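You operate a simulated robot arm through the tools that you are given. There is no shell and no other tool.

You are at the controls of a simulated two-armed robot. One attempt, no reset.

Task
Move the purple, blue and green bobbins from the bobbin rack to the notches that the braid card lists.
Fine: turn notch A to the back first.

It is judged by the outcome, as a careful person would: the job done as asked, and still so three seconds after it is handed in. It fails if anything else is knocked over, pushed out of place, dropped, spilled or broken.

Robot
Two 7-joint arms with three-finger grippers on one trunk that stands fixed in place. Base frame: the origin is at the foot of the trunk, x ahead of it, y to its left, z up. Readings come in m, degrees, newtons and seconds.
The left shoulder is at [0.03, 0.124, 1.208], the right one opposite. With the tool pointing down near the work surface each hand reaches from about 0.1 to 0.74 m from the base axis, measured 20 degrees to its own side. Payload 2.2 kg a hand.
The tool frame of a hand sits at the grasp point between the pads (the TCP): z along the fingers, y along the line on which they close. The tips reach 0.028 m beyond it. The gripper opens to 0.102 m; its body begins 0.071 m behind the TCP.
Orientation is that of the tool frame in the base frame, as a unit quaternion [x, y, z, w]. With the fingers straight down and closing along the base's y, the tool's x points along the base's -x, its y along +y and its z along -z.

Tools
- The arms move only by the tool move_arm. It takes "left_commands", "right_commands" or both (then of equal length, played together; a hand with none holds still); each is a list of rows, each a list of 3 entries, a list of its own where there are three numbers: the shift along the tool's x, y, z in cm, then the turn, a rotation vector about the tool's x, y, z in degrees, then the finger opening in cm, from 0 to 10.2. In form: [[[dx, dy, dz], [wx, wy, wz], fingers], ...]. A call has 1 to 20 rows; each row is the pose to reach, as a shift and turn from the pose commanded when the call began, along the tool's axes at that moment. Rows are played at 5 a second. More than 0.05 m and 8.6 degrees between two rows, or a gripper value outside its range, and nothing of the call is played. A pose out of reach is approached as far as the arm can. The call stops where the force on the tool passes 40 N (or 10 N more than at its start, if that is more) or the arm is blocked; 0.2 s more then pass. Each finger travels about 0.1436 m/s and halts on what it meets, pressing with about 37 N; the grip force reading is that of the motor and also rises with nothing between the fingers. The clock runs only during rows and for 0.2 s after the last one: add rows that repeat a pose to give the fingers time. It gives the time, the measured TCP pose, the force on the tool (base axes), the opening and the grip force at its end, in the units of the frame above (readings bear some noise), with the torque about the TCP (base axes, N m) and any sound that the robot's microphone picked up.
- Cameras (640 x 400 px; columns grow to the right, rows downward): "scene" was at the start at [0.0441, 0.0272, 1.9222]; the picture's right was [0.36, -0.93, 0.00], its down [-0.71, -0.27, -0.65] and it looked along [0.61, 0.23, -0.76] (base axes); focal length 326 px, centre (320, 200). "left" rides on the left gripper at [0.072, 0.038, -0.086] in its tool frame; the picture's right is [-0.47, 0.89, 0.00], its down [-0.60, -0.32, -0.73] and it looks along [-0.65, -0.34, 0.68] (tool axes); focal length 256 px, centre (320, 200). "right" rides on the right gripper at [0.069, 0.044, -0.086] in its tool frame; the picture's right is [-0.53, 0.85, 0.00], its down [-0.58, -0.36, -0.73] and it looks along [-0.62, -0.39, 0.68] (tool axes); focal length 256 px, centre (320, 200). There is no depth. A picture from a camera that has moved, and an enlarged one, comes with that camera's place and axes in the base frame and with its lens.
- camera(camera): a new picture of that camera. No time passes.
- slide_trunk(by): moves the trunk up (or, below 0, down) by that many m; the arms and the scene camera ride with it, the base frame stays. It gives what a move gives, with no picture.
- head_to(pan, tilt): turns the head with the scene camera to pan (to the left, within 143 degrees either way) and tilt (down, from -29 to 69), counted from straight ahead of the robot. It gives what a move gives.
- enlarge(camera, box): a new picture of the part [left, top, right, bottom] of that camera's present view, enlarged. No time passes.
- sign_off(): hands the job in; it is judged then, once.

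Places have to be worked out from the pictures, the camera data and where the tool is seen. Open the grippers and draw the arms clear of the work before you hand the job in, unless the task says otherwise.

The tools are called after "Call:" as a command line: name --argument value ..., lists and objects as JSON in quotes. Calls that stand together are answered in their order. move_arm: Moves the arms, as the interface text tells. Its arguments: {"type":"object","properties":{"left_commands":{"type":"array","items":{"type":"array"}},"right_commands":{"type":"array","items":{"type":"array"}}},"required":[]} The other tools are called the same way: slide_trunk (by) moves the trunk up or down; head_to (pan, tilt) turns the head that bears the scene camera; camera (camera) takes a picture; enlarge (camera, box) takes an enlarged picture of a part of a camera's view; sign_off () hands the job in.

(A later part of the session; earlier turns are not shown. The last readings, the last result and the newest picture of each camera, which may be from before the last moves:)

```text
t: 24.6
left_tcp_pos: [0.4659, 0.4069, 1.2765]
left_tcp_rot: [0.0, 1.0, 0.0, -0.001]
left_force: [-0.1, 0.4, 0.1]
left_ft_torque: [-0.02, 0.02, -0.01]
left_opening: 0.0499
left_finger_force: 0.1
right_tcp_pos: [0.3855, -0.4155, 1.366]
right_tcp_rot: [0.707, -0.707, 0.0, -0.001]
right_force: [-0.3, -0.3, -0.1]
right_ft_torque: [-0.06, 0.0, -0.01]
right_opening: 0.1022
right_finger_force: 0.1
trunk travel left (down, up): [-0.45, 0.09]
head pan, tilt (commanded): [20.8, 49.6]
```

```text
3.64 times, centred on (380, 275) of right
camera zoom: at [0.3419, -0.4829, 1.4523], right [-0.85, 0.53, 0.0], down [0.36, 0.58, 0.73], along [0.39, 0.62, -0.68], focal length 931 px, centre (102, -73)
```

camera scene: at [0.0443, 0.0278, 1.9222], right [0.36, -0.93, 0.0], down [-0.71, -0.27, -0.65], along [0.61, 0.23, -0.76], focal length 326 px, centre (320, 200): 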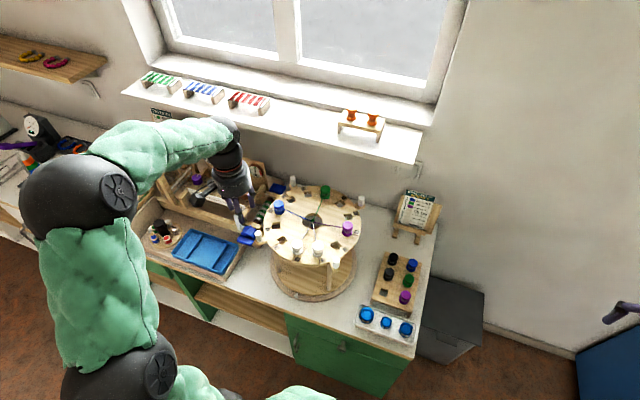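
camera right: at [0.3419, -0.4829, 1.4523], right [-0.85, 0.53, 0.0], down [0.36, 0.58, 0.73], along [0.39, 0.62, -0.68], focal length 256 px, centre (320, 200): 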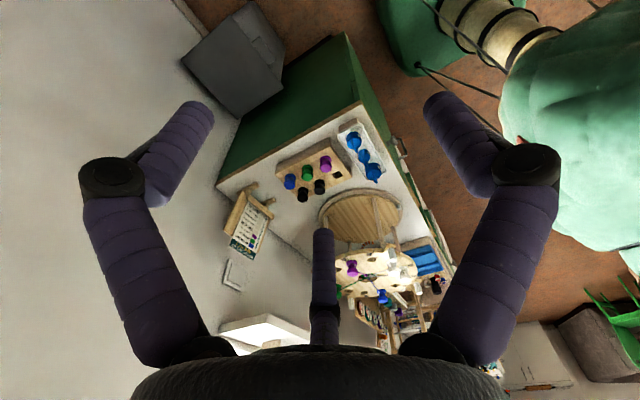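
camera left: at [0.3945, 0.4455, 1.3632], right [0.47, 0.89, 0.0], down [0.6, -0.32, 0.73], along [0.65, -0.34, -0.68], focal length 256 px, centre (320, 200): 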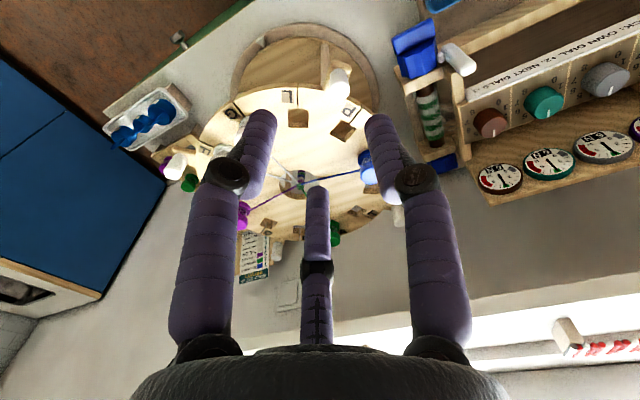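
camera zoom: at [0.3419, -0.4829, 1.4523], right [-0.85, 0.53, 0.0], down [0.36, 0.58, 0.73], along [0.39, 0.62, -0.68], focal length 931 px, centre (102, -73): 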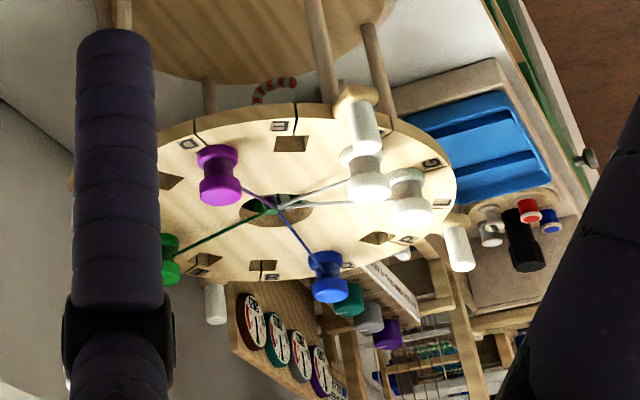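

Refined estimates: purple (0.581,-0.075), green (0.645,-0.075), blue (0.710,-0.075), cap tops z≈0.886; caps ≈3.5 cm wide. Now I test whether the left hand can reach over notch T (≈(0.740,0.341)) with the tool vertical, staying well above the bobbins.

Call:
move_arm --left_commands '[[[-3.5, -0.8, 0], [0, 0, 0], 5], [[-7.5, -1.7, 0], [0, 0, 0], 5], [[-11.5, -2.6, 0], [0, 0, 0], 5], [[-15.5, -3.6, 0], [0, 0, 0], 5], [[-19.5, -4.6, 1], [0, 0, 0], 5], [[-23.5, -5.6, 3], [0, 0, 0], 5], [[-27.4, -6.6, 5.5], [0, 0, 0], 5], [[-27.4, -6.6, 5.5], [0, 0, 0], 5]]'

Call:
camera --camera "left"

Call:
camera --camera "scene"

```text
t: 26.4
left_tcp_pos: [0.7275, 0.3436, 1.2278]
left_tcp_rot: [0.001, 1.0, -0.001, 0.0]
left_force: [0.1, 0.0, 0.7]
left_ft_torque: [0.0, 0.0, 0.03]
left_opening: 0.0498
left_finger_force: 0.0
left hand out of reach, approached as far as the arm can: row 7, 8
right_tcp_pos: [0.3846, -0.4155, 1.3666]
right_tcp_rot: [0.707, -0.707, 0.0, 0.0]
right_force: [0.2, 0.8, -0.4]
right_ft_torque: [0.0, -0.01, 0.01]
right_opening: 0.102
right_finger_force: 0.1
trunk travel left (down, up): [-0.45, 0.09]
head pan, tilt (commanded): [20.8, 49.6]
```

```text
taken
camera left: at [0.6543, 0.3819, 1.315], right [0.47, 0.89, 0.0], down [0.6, -0.32, 0.73], along [0.65, -0.34, -0.68], focal length 256 px, centre (320, 200)
```

left: 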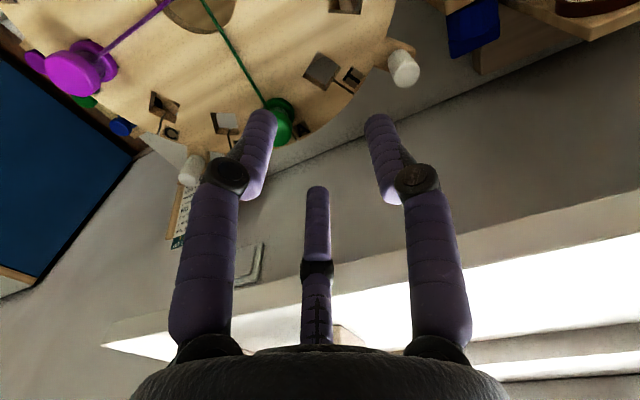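

```text
taken
camera scene: at [0.0423, 0.0273, 1.9223], right [0.36, -0.93, 0.0], down [-0.71, -0.27, -0.65], along [0.61, 0.23, -0.76], focal length 326 px, centre (320, 200)
```

scene: 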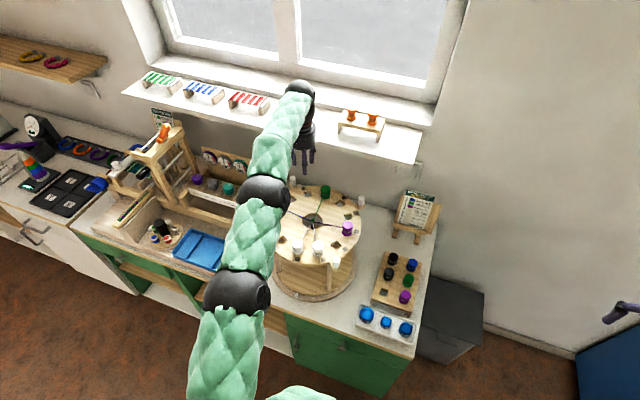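

With vertical tool the left hand gets within ~1 cm of T even at z=1.23, so lower down (and with the trunk raised) T is reachable. I zoom from here to measure the notches T, B, C and the disk.

Call:
enlarge --camera "left" --box '[260, 20, 440, 150]'

Call:
enlarge --camera "left" --box '[80, 0, 260, 150]'

Call:
enlarge --camera "scene" --box '[250, 170, 380, 270]'

```text
3.08 times, centred on (350, 85) of left
camera zoom: at [0.6543, 0.3819, 1.315], right [0.47, 0.89, 0.0], down [0.6, -0.32, 0.73], along [0.65, -0.34, -0.68], focal length 788 px, centre (228, 554)
```

zoom: 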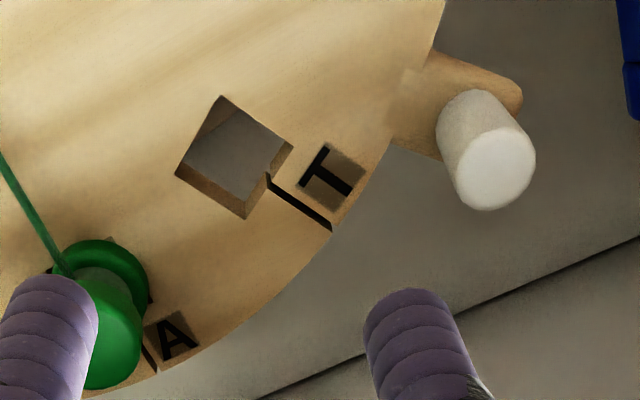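

```text
2.67 times, centred on (170, 75) of left
camera zoom: at [0.6543, 0.3819, 1.315], right [0.47, 0.89, 0.0], down [0.6, -0.32, 0.73], along [0.65, -0.34, -0.68], focal length 683 px, centre (720, 533)
```

zoom: 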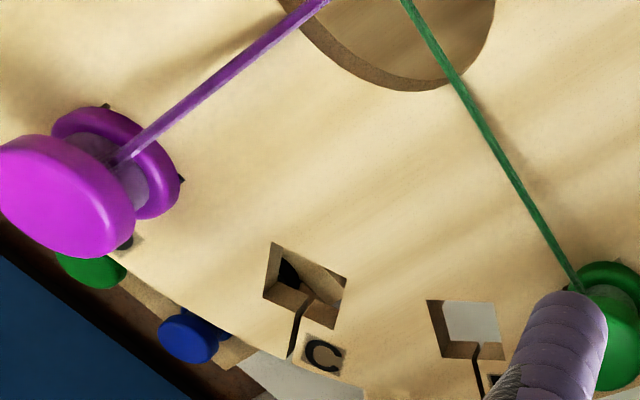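

```text
4.00 times, centred on (315, 220) of scene
camera zoom: at [0.0423, 0.0273, 1.9223], right [0.36, -0.93, 0.0], down [-0.71, -0.27, -0.65], along [0.61, 0.23, -0.76], focal length 1305 px, centre (340, 120)
```

zoom: 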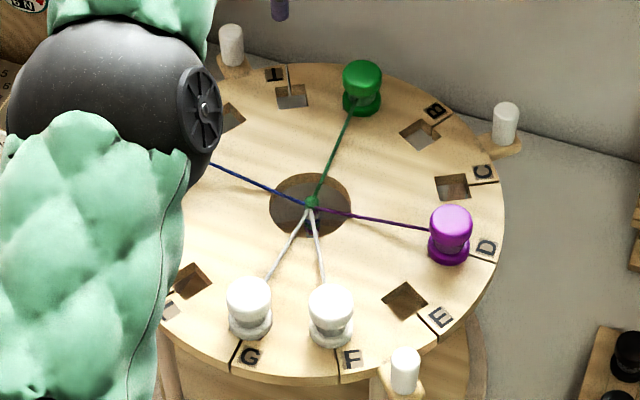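

T measured at (0.740, 0.339), C at (0.694, 0.175), giving disk centre (0.634, 0.280) and hole radius 0.122, so P ≈(0.573, 0.386). I raise the trunk 6 cm for reach margin.

Call:
slide_trunk --by 0.06

```text
t: 27.4
left_tcp_pos: [0.7274, 0.3434, 1.2861]
left_tcp_rot: [0.0, 1.0, 0.001, 0.0]
left_force: [-0.5, -0.2, -0.3]
left_ft_torque: [-0.02, -0.03, 0.01]
left_opening: 0.0502
left_finger_force: 0.1
right_tcp_pos: [0.3848, -0.4146, 1.4261]
right_tcp_rot: [-0.707, 0.707, 0.0, 0.0]
right_force: [-0.1, -0.1, 0.1]
right_ft_torque: [0.02, 0.0, 0.0]
right_opening: 0.1021
right_finger_force: 0.0
trunk travel left (down, up): [-0.51, 0.03]
head pan, tilt (commanded): [20.8, 49.6]
```

Now I carry the left hand across at height to a point above the blue rack bobbin, turning it 30° so the fingers will fall into the gaps between neighbours.

Call:
move_arm --left_commands '[[[0.3, -3.8, 0], [0, 0, -2.7], 5], [[0.6, -7.6, 0], [0, 0, -5.4], 5], [[0.9, -11.4, 0], [0, 0, -8.1], 5], [[1.2, -15.2, 0], [0, 0, -10.8], 5], [[1.5, -19.0, 0], [0, 0, -13.5], 5], [[1.8, -22.8, 0], [0, 0, -16.2], 5], [[2.1, -26.6, 2], [0, 0, -18.9], 5], [[2.4, -30.4, 4.5], [0, 0, -21.6], 5], [[2.7, -34.2, 7], [0, 0, -24.3], 5], [[3.0, -38.0, 9.5], [0, 0, -27], 5], [[3.0, -41.8, 12], [0, 0, -30], 5], [[3.0, -41.8, 12], [0, 0, -30], 5]]'

Call:
camera --camera "left"

Call:
camera --camera "right"

Call:
camera --camera "scene"

```text
t: 30.0
left_tcp_pos: [0.6979, -0.0718, 1.1685]
left_tcp_rot: [-0.259, 0.966, 0.0, 0.001]
left_force: [-0.2, 0.0, 0.4]
left_ft_torque: [-0.02, -0.05, 0.0]
left_opening: 0.0502
left_finger_force: 0.0
right_tcp_pos: [0.3851, -0.4129, 1.4268]
right_tcp_rot: [0.707, -0.707, 0.0, 0.0]
right_force: [0.1, -0.1, 0.3]
right_ft_torque: [-0.05, -0.01, -0.01]
right_opening: 0.1019
right_finger_force: 0.0
trunk travel left (down, up): [-0.51, 0.03]
head pan, tilt (commanded): [20.8, 49.6]
```

```text
taken
camera left: at [0.6156, -0.0765, 1.2546], right [-0.04, 1.0, 0.0], down [0.68, 0.03, 0.73], along [0.73, 0.03, -0.68], focal length 256 px, centre (320, 200)
```

left: 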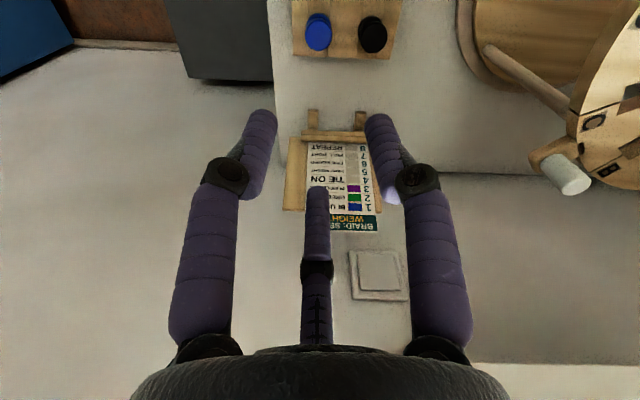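

```text
taken
camera right: at [0.3414, -0.4821, 1.5127], right [-0.85, 0.53, 0.0], down [0.36, 0.58, 0.73], along [0.39, 0.62, -0.68], focal length 256 px, centre (320, 200)
```

right: 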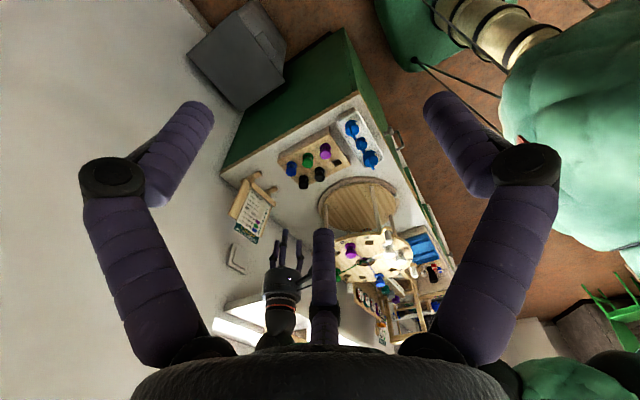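

```text
taken
camera scene: at [0.0435, 0.0285, 1.9822], right [0.36, -0.93, 0.0], down [-0.71, -0.27, -0.65], along [0.61, 0.23, -0.76], focal length 326 px, centre (320, 200)
```

scene: 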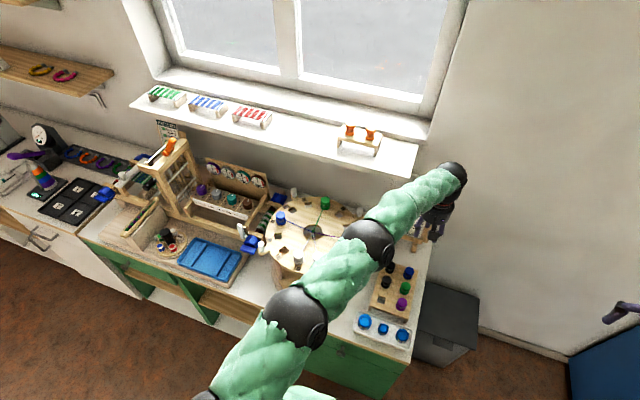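

Blue's cap is at about (0.709,-0.0755). I align and descend to z≈0.98 (tips still ~6.5 cm above the caps), then check.

Call:
move_arm --left_commands '[[[-0.4, -0.4, 3], [0, 0, 0], 5], [[-0.76, -0.88, 7], [0, 0, 0], 5], [[-0.76, -0.88, 11], [0, 0, 0], 5], [[-0.76, -0.88, 15], [0, 0, 0], 5], [[-0.76, -0.88, 18.8], [0, 0, 0], 5], [[-0.76, -0.88, 18.8], [0, 0, 0], 5]]'

Call:
camera --camera "left"

Call:
enlarge --camera "right" --box '[250, 110, 390, 240]'

Call:
enlarge --camera "scene" --box '[340, 180, 460, 320]'

```text
t: 31.4
left_tcp_pos: [0.6807, -0.0716, 1.0065]
left_tcp_rot: [-0.259, 0.966, 0.0, 0.0]
left_force: [0.8, -0.1, -0.5]
left_ft_torque: [0.0, -0.03, 0.0]
left_opening: 0.0499
left_finger_force: 0.1
left hand out of reach, approached as far as the arm can: row 2, 3, 4, 5, 6
right_tcp_pos: [0.3866, -0.4156, 1.4262]
right_tcp_rot: [-0.707, 0.707, 0.001, 0.0]
right_force: [0.3, -0.2, -0.7]
right_ft_torque: [-0.01, 0.03, 0.03]
right_opening: 0.102
right_finger_force: 0.1
trunk travel left (down, up): [-0.51, 0.03]
head pan, tilt (commanded): [20.8, 49.6]
```

```text
taken
camera left: at [0.6, -0.0738, 1.0934], right [-0.04, 1.0, 0.0], down [0.68, 0.03, 0.73], along [0.73, 0.03, -0.68], focal length 256 px, centre (320, 200)
```

left: 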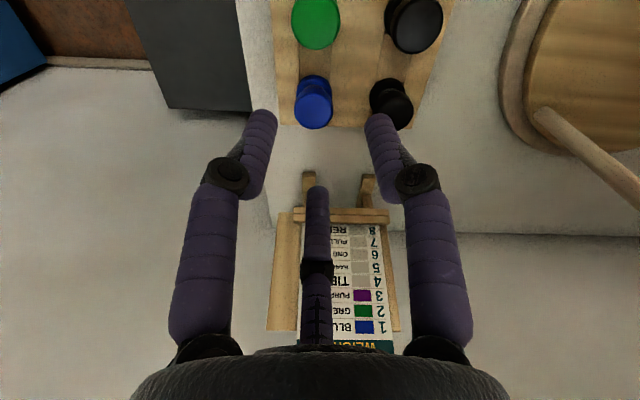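

```text
3.08 times, centred on (320, 175) of right
camera zoom: at [0.342, -0.4834, 1.5121], right [-0.85, 0.53, 0.0], down [0.36, 0.58, 0.73], along [0.39, 0.62, -0.68], focal length 788 px, centre (320, 277)
```

zoom: 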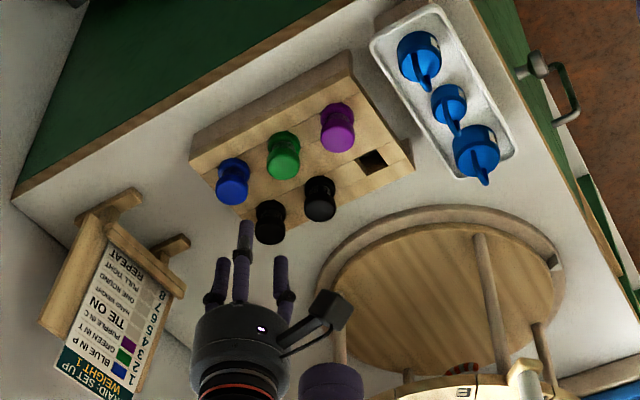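

```text
2.86 times, centred on (400, 250) of scene
camera zoom: at [0.0444, 0.0268, 1.9822], right [0.36, -0.93, 0.0], down [-0.71, -0.27, -0.65], along [0.61, 0.23, -0.76], focal length 932 px, centre (91, 57)
```

zoom: 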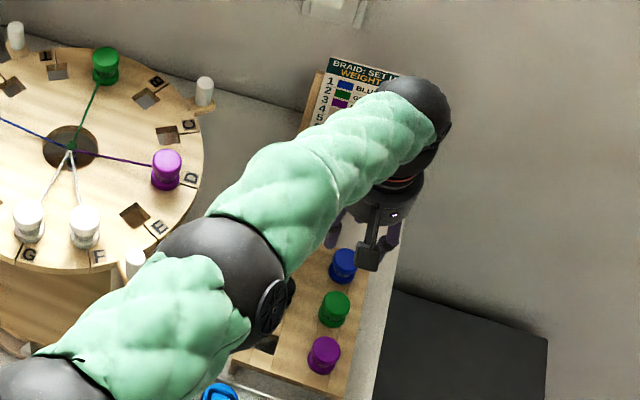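

Blue is out of reach for the left arm at this trunk height when low; reach is best with the hand near shoulder height, so I'll use the trunk for vertical travel. First I lift the left hand and bring it back over the disk, high, to settle the reach at T.

Call:
move_arm --left_commands '[[[0.5, 0, -4.5], [0, 0, 0], 5], [[0.5, 0, -9], [0, 0, 0], 5], [[0.5, 0, -13.5], [0, 0, 0], 5], [[0.5, 0, -18], [0, 0, 0], 5], [[0.5, 0, -22.5], [0, 0, 0], 5], [[-1.8, 3.4, -25], [0, 0, 3], 5], [[-4.2, 7.2, -27.5], [0, 0, 6], 5], [[-6.6, 10.8, -30], [0, 0, 9], 5], [[-9, 14.4, -32], [0, 0, 12], 5], [[-11.4, 18.0, -32], [0, 0, 15], 5], [[-13.8, 21.6, -32], [0, 0, 18], 5], [[-16.2, 25.2, -32], [0, 0, 21], 5], [[-18.6, 28.8, -32], [0, 0, 24], 5], [[-20.5, 31.6, -32], [0, 0, 27], 5], [[-21, 33, -32], [0, 0, 30], 5], [[-21, 33, -32], [0, 0, 30], 5]]'

```text
refused: row 7 steps farther than a row can; nothing moved
```

The step was slightly too long; I shorten the rows.

Call:
move_arm --left_commands '[[[0.5, 0, -4.8], [0, 0, 0], 5], [[0.5, 0, -9.6], [0, 0, 0], 5], [[0.5, 0, -14.4], [0, 0, 0], 5], [[0.5, 0, -19.2], [0, 0, 0], 5], [[0.5, 0, -24], [0, 0, 0], 5], [[0.5, 0, -28.8], [0, 0, 0], 5], [[-1.5, 3.2, -31], [0, 0, 3], 5], [[-4, 7, -32], [0, 0, 6], 5], [[-6.5, 11, -32], [0, 0, 9], 5], [[-9, 15, -32], [0, 0, 12], 5], [[-11.5, 19, -32], [0, 0, 15], 5], [[-14, 23, -32], [0, 0, 18], 5], [[-16.5, 27, -32], [0, 0, 21], 5], [[-19, 31, -32], [0, 0, 24], 5], [[-20.5, 33, -32], [0, 0, 27], 5], [[-21, 33, -32], [0, 0, 30], 5], [[-21, 33, -32], [0, 0, 30], 5]]'

```text
t: 35.0
left_tcp_pos: [0.6981, 0.3202, 1.3266]
left_tcp_rot: [0.0, 1.0, 0.0, 0.0]
left_force: [0.5, 0.0, -0.4]
left_ft_torque: [-0.01, -0.01, 0.01]
left_opening: 0.0501
left_finger_force: 0.0
right_tcp_pos: [0.3844, -0.4158, 1.4266]
right_tcp_rot: [0.707, -0.707, 0.001, 0.0]
right_force: [-0.5, -0.3, -0.2]
right_ft_torque: [0.0, -0.02, -0.03]
right_opening: 0.1017
right_finger_force: 0.1
trunk travel left (down, up): [-0.51, 0.03]
head pan, tilt (commanded): [20.8, 49.6]
```

I test T at this trunk height: command the point above T at z≈1.20.

Call:
move_arm --left_commands '[[[-1.4, 0.7, 4], [0, 0, 0], 5], [[-2.8, 1.4, 8], [0, 0, 0], 5], [[-4.2, 2.0, 12], [0, 0, 0], 5], [[-4.2, 2.0, 12.6], [0, 0, 0], 5], [[-4.2, 2.0, 12.6], [0, 0, 0], 5]]'

```text
t: 36.2
left_tcp_pos: [0.7382, 0.3399, 1.2008]
left_tcp_rot: [0.0, 1.0, -0.001, -0.001]
left_force: [-0.5, -0.3, 0.0]
left_ft_torque: [0.02, 0.0, 0.03]
left_opening: 0.0499
left_finger_force: 0.0
left hand out of reach, approached as far as the arm can: row 3
right_tcp_pos: [0.3841, -0.4149, 1.4269]
right_tcp_rot: [0.708, -0.707, 0.001, 0.0]
right_force: [-0.6, -0.3, -0.1]
right_ft_torque: [0.01, 0.03, -0.02]
right_opening: 0.1017
right_finger_force: 0.0
trunk travel left (down, up): [-0.51, 0.03]
head pan, tilt (commanded): [20.8, 49.6]
```

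T is reachable at z=1.20 with this trunk height. I test straight down to z≈1.11 over the empty notch T (tips still ~2 cm above the disk) to confirm it for the placing.

Call:
move_arm --left_commands '[[[0, 0, 3], [0, 0, 0], 5], [[0, 0, 6], [0, 0, 0], 5], [[0, 0, 8.5], [0, 0, 0], 5], [[0, 0, 8.5], [0, 0, 0], 5]]'

Call:
camera --camera "left"

Call:
enlarge --camera "scene" --box '[240, 150, 390, 270]'

```text
t: 37.2
left_tcp_pos: [0.7332, 0.3397, 1.1161]
left_tcp_rot: [0.0, 1.0, 0.0, 0.0]
left_force: [-0.3, -0.2, -0.2]
left_ft_torque: [-0.02, -0.01, 0.01]
left_opening: 0.0499
left_finger_force: 0.1
left hand out of reach, approached as far as the arm can: row 2, 3, 4
right_tcp_pos: [0.3846, -0.4146, 1.4269]
right_tcp_rot: [-0.707, 0.708, -0.001, 0.0]
right_force: [-0.6, 1.0, -0.3]
right_ft_torque: [0.01, -0.01, 0.0]
right_opening: 0.1021
right_finger_force: 0.1
trunk travel left (down, up): [-0.51, 0.03]
head pan, tilt (commanded): [20.8, 49.6]
```

```text
taken
camera left: at [0.6615, 0.3764, 1.2039], right [0.46, 0.89, 0.0], down [0.6, -0.32, 0.73], along [0.65, -0.34, -0.68], focal length 256 px, centre (320, 200)
```

left: 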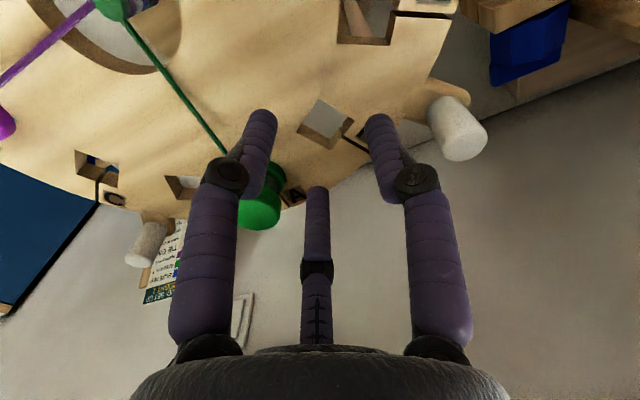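

```text
3.33 times, centred on (315, 210) of scene
camera zoom: at [0.0432, 0.0274, 1.9822], right [0.36, -0.93, 0.0], down [-0.71, -0.27, -0.65], along [0.61, 0.23, -0.76], focal length 1087 px, centre (337, 167)
```

zoom: 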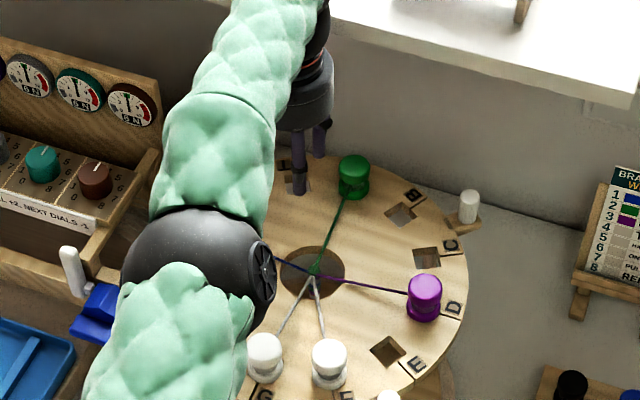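

T at z≈1.116 is 5 mm short, so the best hand height is ~0.08–0.1 m below the shoulder; I'll use trunk slides for final descents there. Now I test the left hand's reach above blue at z≈1.19 with unturned wrist.

Call:
move_arm --left_commands '[[[0, 0, -4.5], [0, 0, 0], 5], [[0, 0, -9], [0, 0, 0], 5], [[0.3, -4, -10], [0, 0, 0], 5], [[0.6, -8.5, -10], [0, 0, 0], 5], [[0.9, -13, -10], [0, 0, 0], 5], [[1.2, -17.5, -10], [0, 0, 0], 5], [[1.5, -22, -10], [0, 0, 0], 5], [[1.8, -26.5, -10], [0, 0, 0], 5], [[2.1, -31, -10], [0, 0, 0], 5], [[2.4, -35.5, -10], [0, 0, 0], 5], [[2.4, -40, -9], [0, 0, 0], 5], [[2.4, -41.5, -7.4], [0, 0, 0], 5], [[2.4, -41.5, -7.4], [0, 0, 0], 5]]'

Call:
camera --camera "left"

Call:
camera --camera "right"

Call:
camera --camera "scene"

```text
t: 40.0
left_tcp_pos: [0.7084, -0.0773, 1.1906]
left_tcp_rot: [0.0, 1.0, 0.0, 0.0]
left_force: [-0.4, 0.9, -0.4]
left_ft_torque: [-0.02, -0.02, -0.01]
left_opening: 0.05
left_finger_force: 0.0
left hand out of reach, approached as far as the arm can: row 4, 5, 6, 7, 8, 9
right_tcp_pos: [0.3862, -0.4147, 1.4267]
right_tcp_rot: [0.708, -0.706, 0.0, 0.0]
right_force: [1.1, 0.6, 0.1]
right_ft_torque: [0.04, -0.01, -0.02]
right_opening: 0.1022
right_finger_force: 0.2
trunk travel left (down, up): [-0.51, 0.03]
head pan, tilt (commanded): [20.8, 49.6]
```

```text
taken
camera left: at [0.6359, -0.0395, 1.2767], right [0.46, 0.89, 0.0], down [0.6, -0.32, 0.73], along [0.65, -0.34, -0.68], focal length 256 px, centre (320, 200)
```

left: 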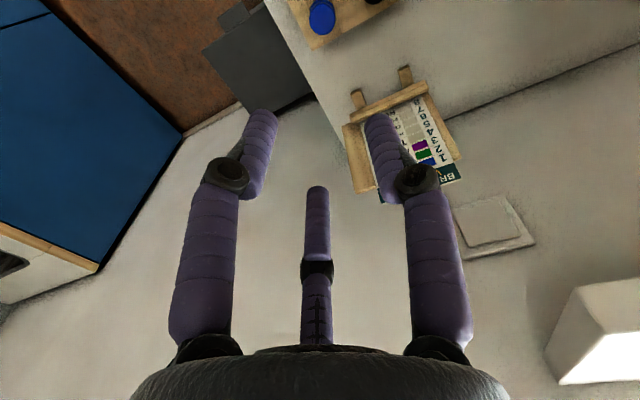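

```text
taken
camera right: at [0.3417, -0.4834, 1.5121], right [-0.85, 0.53, 0.0], down [0.36, 0.58, 0.73], along [0.39, 0.62, -0.68], focal length 256 px, centre (320, 200)
```

right: 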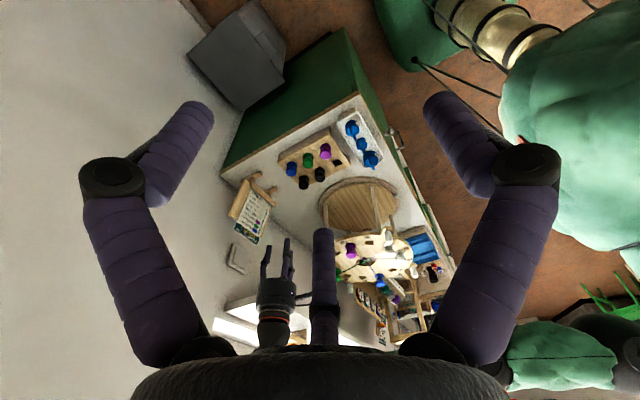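

```text
taken
camera scene: at [0.044, 0.0268, 1.9822], right [0.36, -0.93, 0.0], down [-0.71, -0.27, -0.65], along [0.61, 0.23, -0.76], focal length 326 px, centre (320, 200)
```

scene: 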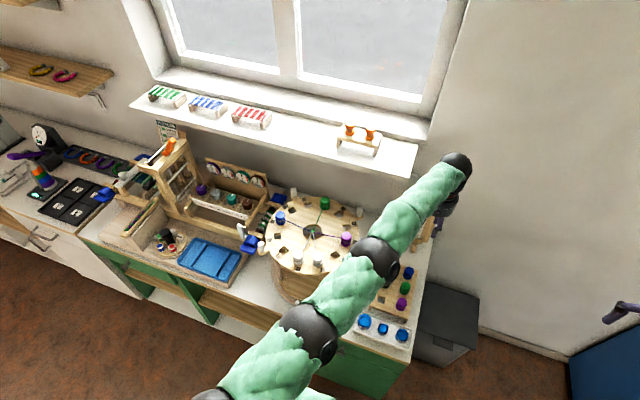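

The left hand is right above blue (0.708,-0.077) at the good height. I set the opening to 4.6 cm, trim 2 mm, and lower the whole trunk 0.20 m to come down straight.

Call:
move_arm --left_commands '[[[0, 0.2, 0], [0, 0, 0], 4.6], [[0, 0.2, 0], [0, 0, 0], 4.6]]'

Call:
slide_trunk --by -0.2

Call:
camera --camera "left"

Call:
camera --camera "right"

Call:
camera --camera "scene"

```text
t: 40.6
left_tcp_pos: [0.7082, -0.0752, 1.1903]
left_tcp_rot: [0.001, 1.0, 0.0, 0.0]
left_force: [-0.1, -0.7, 0.4]
left_ft_torque: [0.02, 0.0, -0.04]
left_opening: 0.0459
left_finger_force: 0.0
right_tcp_pos: [0.3858, -0.4146, 1.4277]
right_tcp_rot: [0.707, -0.707, 0.0, 0.0]
right_force: [0.0, -0.4, 0.1]
right_ft_torque: [0.02, -0.03, -0.01]
right_opening: 0.1019
right_finger_force: 0.0
trunk travel left (down, up): [-0.51, 0.03]
head pan, tilt (commanded): [20.8, 49.6]
```

```text
t: 42.8
left_tcp_pos: [0.7087, -0.076, 0.9909]
left_tcp_rot: [0.0, 1.0, -0.001, 0.001]
left_force: [0.3, 0.1, -0.2]
left_ft_torque: [0.01, -0.02, -0.01]
left_opening: 0.0461
left_finger_force: 0.1
right_tcp_pos: [0.3854, -0.4143, 1.2269]
right_tcp_rot: [0.707, -0.707, -0.001, 0.001]
right_force: [-0.1, -0.1, 0.5]
right_ft_torque: [0.01, -0.01, 0.02]
right_opening: 0.102
right_finger_force: 0.0
trunk travel left (down, up): [-0.31, 0.23]
head pan, tilt (commanded): [20.8, 49.6]
```

```text
taken
camera left: at [0.6366, -0.0371, 1.0775], right [0.46, 0.89, 0.0], down [0.6, -0.32, 0.73], along [0.65, -0.34, -0.68], focal length 256 px, centre (320, 200)
```

left: 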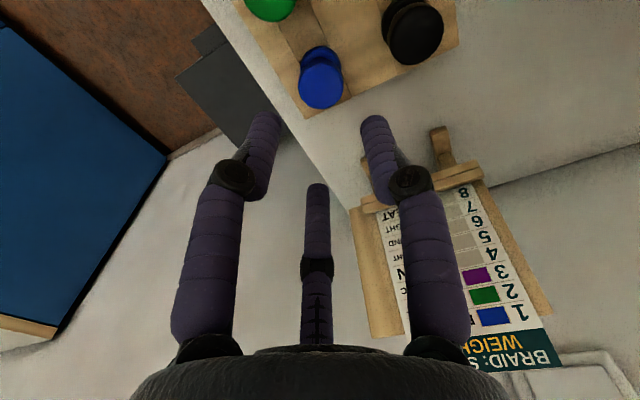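

```text
taken
camera right: at [0.3417, -0.4832, 1.3124], right [-0.85, 0.53, 0.0], down [0.36, 0.58, 0.73], along [0.39, 0.62, -0.68], focal length 256 px, centre (320, 200)
```

right: 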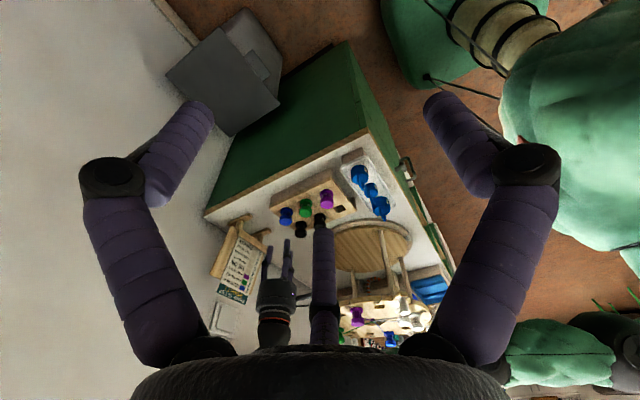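

```text
taken
camera scene: at [0.044, 0.027, 1.7824], right [0.36, -0.93, 0.0], down [-0.71, -0.27, -0.65], along [0.61, 0.23, -0.76], focal length 326 px, centre (320, 200)
```

scene: 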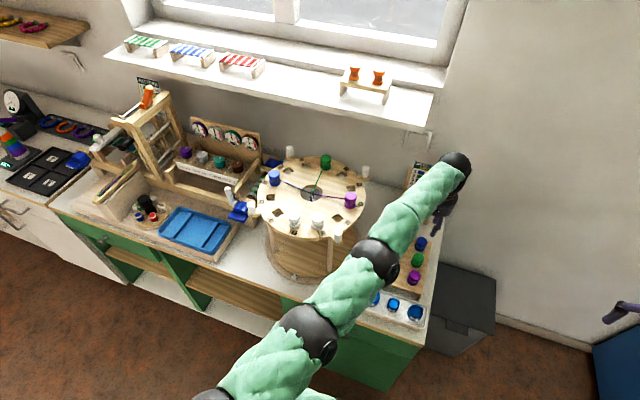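

Blue's cap lies exactly on the tool axis in the left camera. I slide down a further 0.09 m.

Call:
slide_trunk --by -0.09

Call:
camera --camera "left"

Call:
enlarge --camera "right" --box '[240, 160, 380, 330]'

```text
t: 44.0
left_tcp_pos: [0.7099, -0.0751, 0.9009]
left_tcp_rot: [0.0, 1.0, -0.001, 0.001]
left_force: [0.4, -0.9, 1.0]
left_ft_torque: [-0.03, 0.0, 0.0]
left_opening: 0.0457
left_finger_force: 0.0
right_tcp_pos: [0.3853, -0.416, 1.1379]
right_tcp_rot: [-0.707, 0.707, 0.0, 0.0]
right_force: [0.4, 0.1, 0.6]
right_ft_torque: [-0.01, -0.01, -0.01]
right_opening: 0.1021
right_finger_force: 0.0
trunk travel left (down, up): [-0.22, 0.32]
head pan, tilt (commanded): [20.8, 49.6]
```

```text
taken
camera left: at [0.6366, -0.037, 0.9877], right [0.46, 0.89, 0.0], down [0.6, -0.32, 0.73], along [0.65, -0.34, -0.68], focal length 256 px, centre (320, 200)
```

left: 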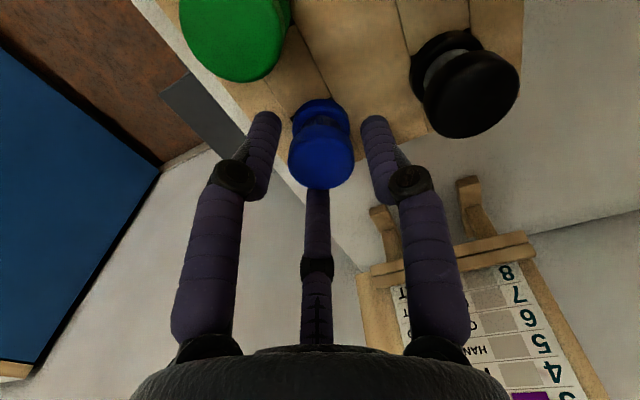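

```text
2.35 times, centred on (310, 245) of right
camera zoom: at [0.3416, -0.4832, 1.2225], right [-0.85, 0.53, 0.0], down [0.36, 0.58, 0.73], along [0.39, 0.62, -0.68], focal length 602 px, centre (344, 94)
```

zoom: 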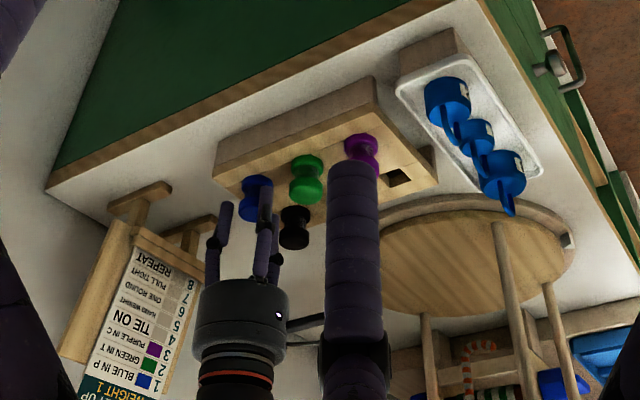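

Blue is centred between the fingers. I lower the last 2.5 cm so the tips end just above the rack, then close on it.

Call:
slide_trunk --by -0.025

Call:
camera --camera "left"

```text
t: 44.7
left_tcp_pos: [0.7099, -0.0753, 0.8778]
left_tcp_rot: [0.0, 1.0, 0.0, 0.002]
left_force: [-2.5, 0.0, 6.7]
left_ft_torque: [0.03, 0.26, 0.05]
left_opening: 0.0463
left_finger_force: 1.0
right_tcp_pos: [0.3866, -0.4155, 1.1125]
right_tcp_rot: [-0.706, 0.708, 0.0, 0.001]
right_force: [-0.4, 0.3, -1.4]
right_ft_torque: [-0.01, 0.0, -0.01]
right_opening: 0.1022
right_finger_force: 0.1
trunk travel left (down, up): [-0.195, 0.345]
head pan, tilt (commanded): [20.8, 49.6]
```

```text
taken
camera left: at [0.6365, -0.0371, 0.9635], right [0.46, 0.89, 0.0], down [0.6, -0.32, 0.73], along [0.65, -0.34, -0.68], focal length 256 px, centre (320, 200)
```

left: 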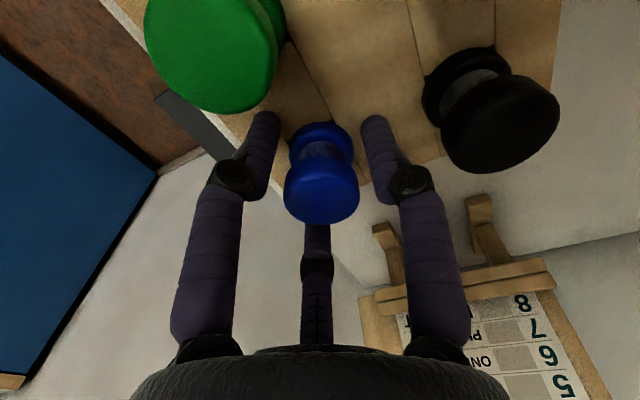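

A light contact (6.7 N up) shows that a fingertip touches the rack top, so the rack surface is z≈0.85. I back up 7 mm and then close the fingers on the bobbin.

Call:
slide_trunk --by 0.007

Call:
move_arm --left_commands '[[[0, 0, 0], [0, 0, 0], 3.8], [[0, 0, 0], [0, 0, 0], 3.2], [[0, 0, 0], [0, 0, 0], 2.6], [[0, 0, 0], [0, 0, 0], 2.4], [[0, 0, 0], [0, 0, 0], 2.4]]'

Call:
camera --camera "left"

Call:
enlarge --camera "right" --box '[240, 170, 380, 330]'

```text
t: 45.3
left_tcp_pos: [0.71, -0.0759, 0.8817]
left_tcp_rot: [0.0, 1.0, 0.0, 0.0]
left_force: [-0.2, 0.1, -0.6]
left_ft_torque: [0.0, 0.01, -0.03]
left_opening: 0.0461
left_finger_force: 0.1
right_tcp_pos: [0.3857, -0.4149, 1.1183]
right_tcp_rot: [0.707, -0.707, 0.001, 0.001]
right_force: [0.0, -0.2, 0.5]
right_ft_torque: [-0.03, 0.01, -0.01]
right_opening: 0.1021
right_finger_force: 0.0
trunk travel left (down, up): [-0.202, 0.338]
head pan, tilt (commanded): [20.8, 49.6]
```

```text
t: 46.5
left_tcp_pos: [0.7091, -0.0743, 0.883]
left_tcp_rot: [0.0, 1.0, 0.001, 0.0]
left_force: [-0.1, -0.2, 0.4]
left_ft_torque: [-0.02, -0.04, 0.04]
left_opening: 0.0323
left_finger_force: 37.5
right_tcp_pos: [0.3864, -0.4148, 1.1181]
right_tcp_rot: [0.707, -0.707, 0.001, 0.0]
right_force: [0.1, 0.3, -0.4]
right_ft_torque: [-0.01, -0.02, 0.0]
right_opening: 0.1019
right_finger_force: 0.0
trunk travel left (down, up): [-0.202, 0.338]
head pan, tilt (commanded): [20.8, 49.6]
```

```text
taken
camera left: at [0.6366, -0.0371, 0.969], right [0.47, 0.89, 0.0], down [0.6, -0.32, 0.73], along [0.65, -0.34, -0.68], focal length 256 px, centre (320, 200)
```

left: 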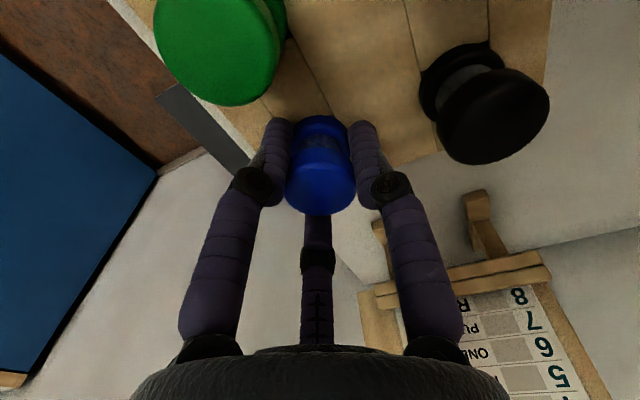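

```text
2.50 times, centred on (310, 250) of right
camera zoom: at [0.3418, -0.4833, 1.2041], right [-0.85, 0.53, 0.0], down [0.36, 0.58, 0.73], along [0.39, 0.62, -0.68], focal length 640 px, centre (345, 75)
```

zoom: 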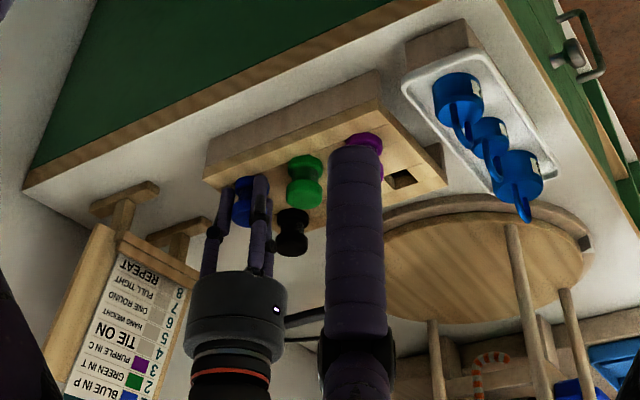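

Blue is held (opening 3.2 cm, 37 N). I lift it by raising the trunk 6 cm and look at the underside.

Call:
slide_trunk --by 0.07

Call:
camera --camera "left"

Call:
enlarge --camera "right" --box '[240, 170, 380, 330]'

Call:
enlarge --camera "scene" --box '[390, 180, 470, 300]'

```text
t: 47.6
left_tcp_pos: [0.7092, -0.0751, 0.9523]
left_tcp_rot: [0.001, 1.0, 0.0, 0.001]
left_force: [0.3, 0.3, -0.7]
left_ft_torque: [0.02, 0.03, 0.03]
left_opening: 0.0322
left_finger_force: 37.2
right_tcp_pos: [0.3866, -0.4152, 1.1876]
right_tcp_rot: [0.707, -0.707, 0.001, 0.0]
right_force: [-0.4, 0.1, -0.2]
right_ft_torque: [0.01, 0.0, 0.04]
right_opening: 0.1021
right_finger_force: 0.0
trunk travel left (down, up): [-0.272, 0.268]
head pan, tilt (commanded): [20.8, 49.6]
```

```text
taken
camera left: at [0.6368, -0.0373, 1.0383], right [0.47, 0.89, 0.0], down [0.6, -0.32, 0.73], along [0.65, -0.34, -0.68], focal length 256 px, centre (320, 200)
```

left: 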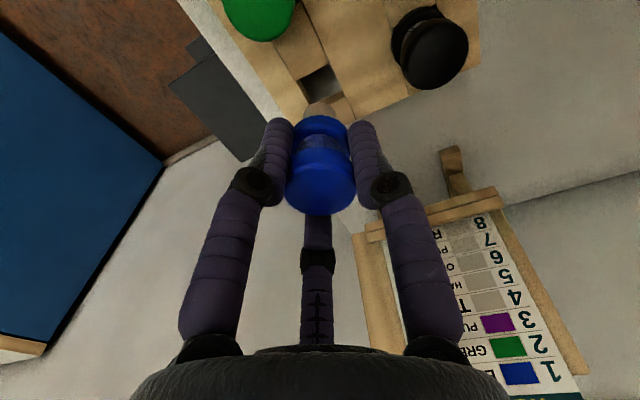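

```text
2.50 times, centred on (310, 250) of right
camera zoom: at [0.3421, -0.4834, 1.2738], right [-0.85, 0.53, 0.0], down [0.36, 0.58, 0.73], along [0.39, 0.62, -0.68], focal length 640 px, centre (345, 75)
```

zoom: 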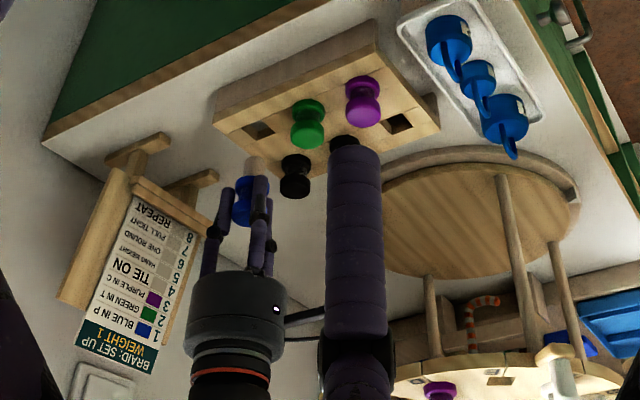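

```text
3.33 times, centred on (430, 240) of scene
camera zoom: at [0.0446, 0.0268, 1.7441], right [0.36, -0.93, 0.0], down [-0.71, -0.27, -0.65], along [0.61, 0.23, -0.76], focal length 1087 px, centre (-47, 67)
```

zoom: 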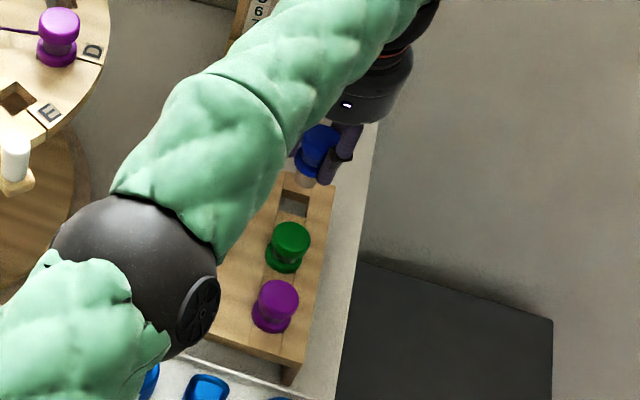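

A wooden post shows under the flange. I zoom in to see whether it's square and how long it is.

Call:
enlarge --camera "left" --box '[280, 60, 370, 140]'

Call:
enlarge --camera "right" --box '[310, 200, 380, 260]'

Call:
enlarge --camera "scene" --box '[410, 200, 450, 250]'

Call:
enlarge --camera "right" --box '[280, 210, 340, 280]'

```text
5.00 times, centred on (325, 100) of left
camera zoom: at [0.6368, -0.0373, 1.0383], right [0.47, 0.89, 0.0], down [0.6, -0.32, 0.73], along [0.65, -0.34, -0.68], focal length 1280 px, centre (295, 700)
```

zoom: 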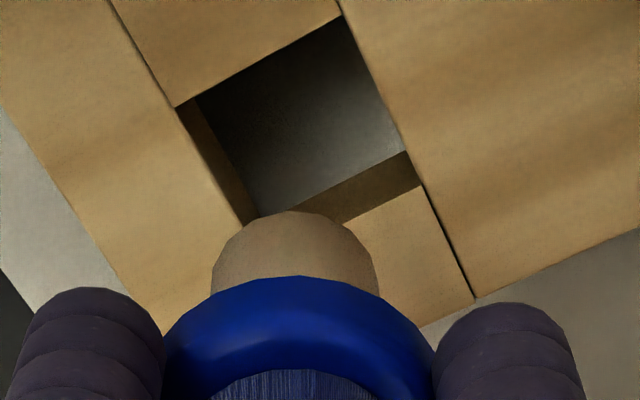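

```text
6.67 times, centred on (345, 230) of right
camera zoom: at [0.3421, -0.4834, 1.2738], right [-0.85, 0.53, 0.0], down [0.36, 0.58, 0.73], along [0.39, 0.62, -0.68], focal length 1707 px, centre (153, 0)
```

zoom: 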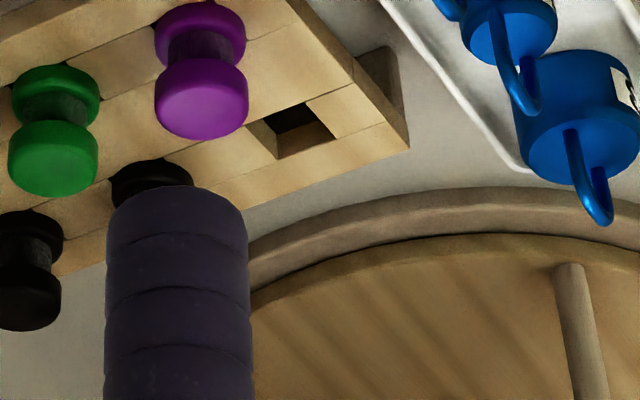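

```text
8.00 times, centred on (430, 225) of scene
camera zoom: at [0.0446, 0.0268, 1.7441], right [0.36, -0.93, 0.0], down [-0.71, -0.27, -0.65], along [0.61, 0.23, -0.76], focal length 2610 px, centre (-560, 0)
```

zoom: 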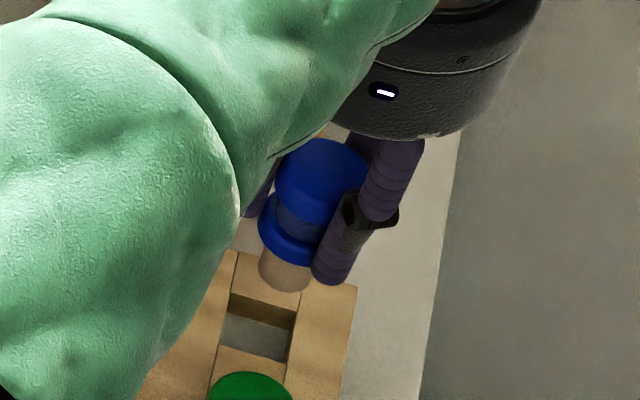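

```text
5.71 times, centred on (310, 245) of right
camera zoom: at [0.3421, -0.4834, 1.2738], right [-0.85, 0.53, 0.0], down [0.36, 0.58, 0.73], along [0.39, 0.62, -0.68], focal length 1463 px, centre (377, -57)
```

zoom: 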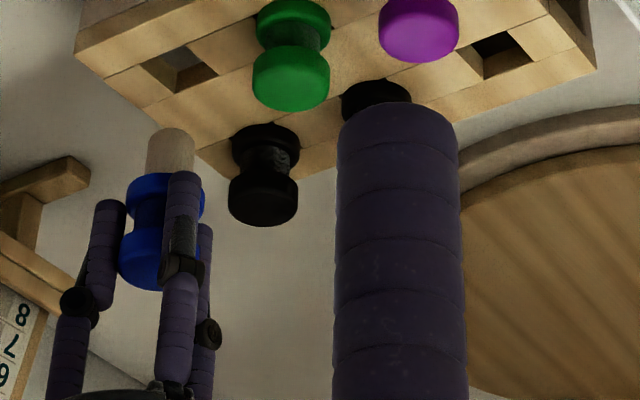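

The post is round (≈2 cm), so yaw doesn't matter; holes are ≈2.5 cm square. I raise the trunk back up 0.238 m with blue held, to travel above the disk.

Call:
slide_trunk --by 0.238

Call:
camera --camera "left"

```text
t: 50.0
left_tcp_pos: [0.7097, -0.0747, 1.1905]
left_tcp_rot: [0.0, 1.0, 0.0, 0.001]
left_force: [-0.2, -0.3, -0.8]
left_ft_torque: [-0.01, -0.01, 0.01]
left_opening: 0.0326
left_finger_force: 37.3
right_tcp_pos: [0.387, -0.4151, 1.4264]
right_tcp_rot: [-0.707, 0.707, 0.0, 0.0]
right_force: [0.1, -0.3, 0.7]
right_ft_torque: [-0.03, 0.0, -0.02]
right_opening: 0.102
right_finger_force: 0.0
trunk travel left (down, up): [-0.51, 0.03]
head pan, tilt (commanded): [20.8, 49.6]
```

```text
taken
camera left: at [0.6368, -0.0372, 1.2766], right [0.47, 0.89, 0.0], down [0.6, -0.32, 0.73], along [0.65, -0.34, -0.68], focal length 256 px, centre (320, 200)
```

left: 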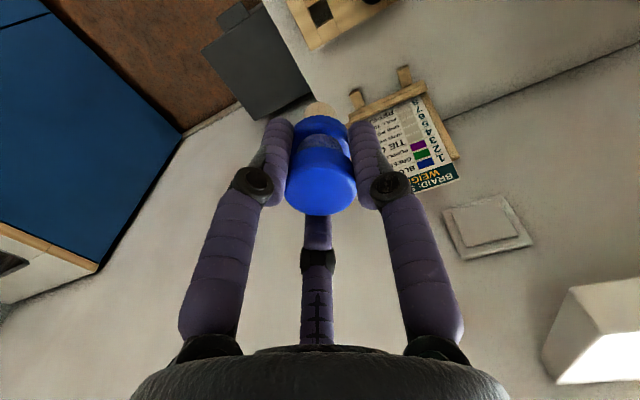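

I carry blue across above the disk (z≈1.22) to over notch P ≈(0.573, 0.386).

Call:
move_arm --left_commands '[[[1.14, 3.84, -1], [0, 0, 0], 2.4], [[2.28, 7.68, -2], [0, 0, 0], 2.4], [[3.42, 11.52, -3], [0, 0, 0], 2.4], [[4.56, 15.36, -3], [0, 0, 0], 2.4], [[5.7, 19.2, -3], [0, 0, 0], 2.4], [[6.84, 23.04, -3], [0, 0, 0], 2.4], [[7.98, 26.88, -3], [0, 0, 0], 2.4], [[9.12, 30.72, -3], [0, 0, 0], 2.4], [[10.26, 34.56, -3], [0, 0, 0], 2.4], [[11.4, 38.4, -3], [0, 0, 0], 2.4], [[12.54, 42.24, -3], [0, 0, 0], 2.4], [[13.67, 46.04, -3], [0, 0, 0], 2.4], [[13.67, 46.04, -3], [0, 0, 0], 2.4]]'

Call:
camera --camera "left"

Call:
camera --camera "scene"

Call:
camera --camera "right"

```text
t: 52.9
left_tcp_pos: [0.7333, 0.1016, 1.2148]
left_tcp_rot: [0.0, 1.0, 0.0, -0.001]
left_force: [-0.2, 0.1, -0.7]
left_ft_torque: [0.02, -0.02, -0.01]
left_opening: 0.0327
left_finger_force: 37.3
left hand out of reach, approached as far as the arm can: row 1, 2, 3, 4, 5, 6, 7, 8, 9, 10, 11, 12, 13
right_tcp_pos: [0.386, -0.415, 1.4274]
right_tcp_rot: [-0.707, 0.707, 0.0, 0.0]
right_force: [0.8, 0.0, -0.7]
right_ft_torque: [-0.03, -0.01, -0.01]
right_opening: 0.1022
right_finger_force: 0.1
trunk travel left (down, up): [-0.51, 0.03]
head pan, tilt (commanded): [20.8, 49.6]
```

```text
taken
camera left: at [0.6616, 0.1405, 1.3008], right [0.47, 0.89, 0.0], down [0.61, -0.32, 0.73], along [0.65, -0.34, -0.68], focal length 256 px, centre (320, 200)
```

left: 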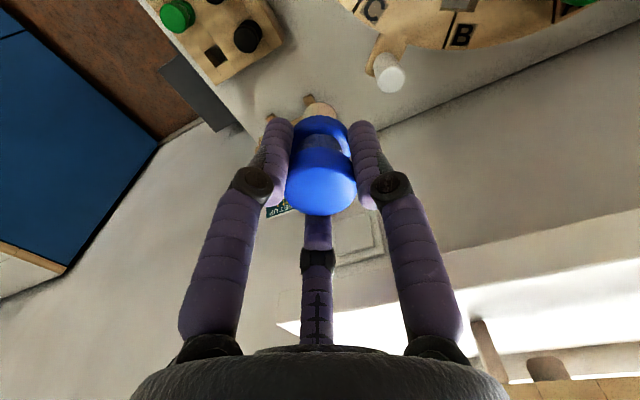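

```text
taken
camera scene: at [0.0443, 0.0271, 1.9822], right [0.36, -0.93, 0.0], down [-0.71, -0.27, -0.65], along [0.61, 0.23, -0.76], focal length 326 px, centre (320, 200)
```

scene: 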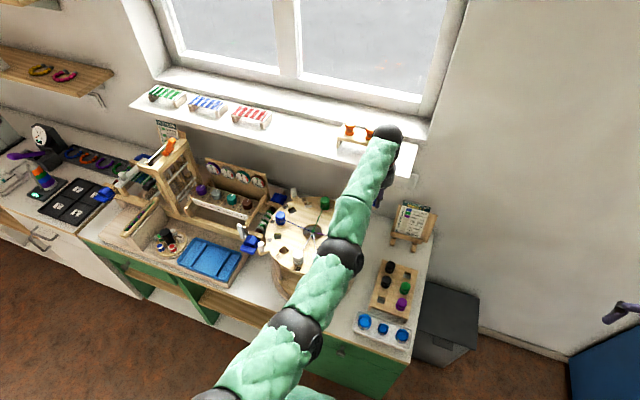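

```text
taken
camera right: at [0.3419, -0.4831, 1.5122], right [-0.85, 0.53, 0.0], down [0.36, 0.58, 0.73], along [0.39, 0.62, -0.68], focal length 256 px, centre (320, 200)
```

right: 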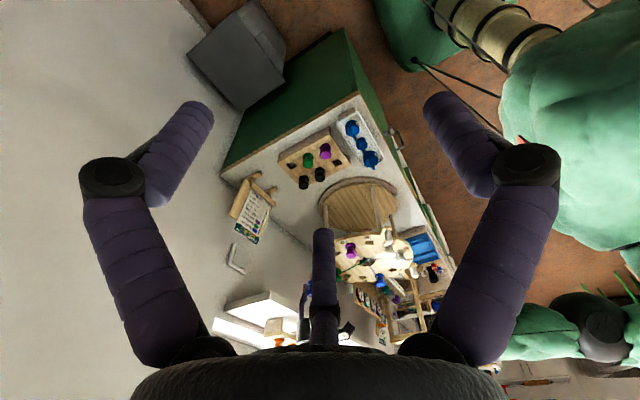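

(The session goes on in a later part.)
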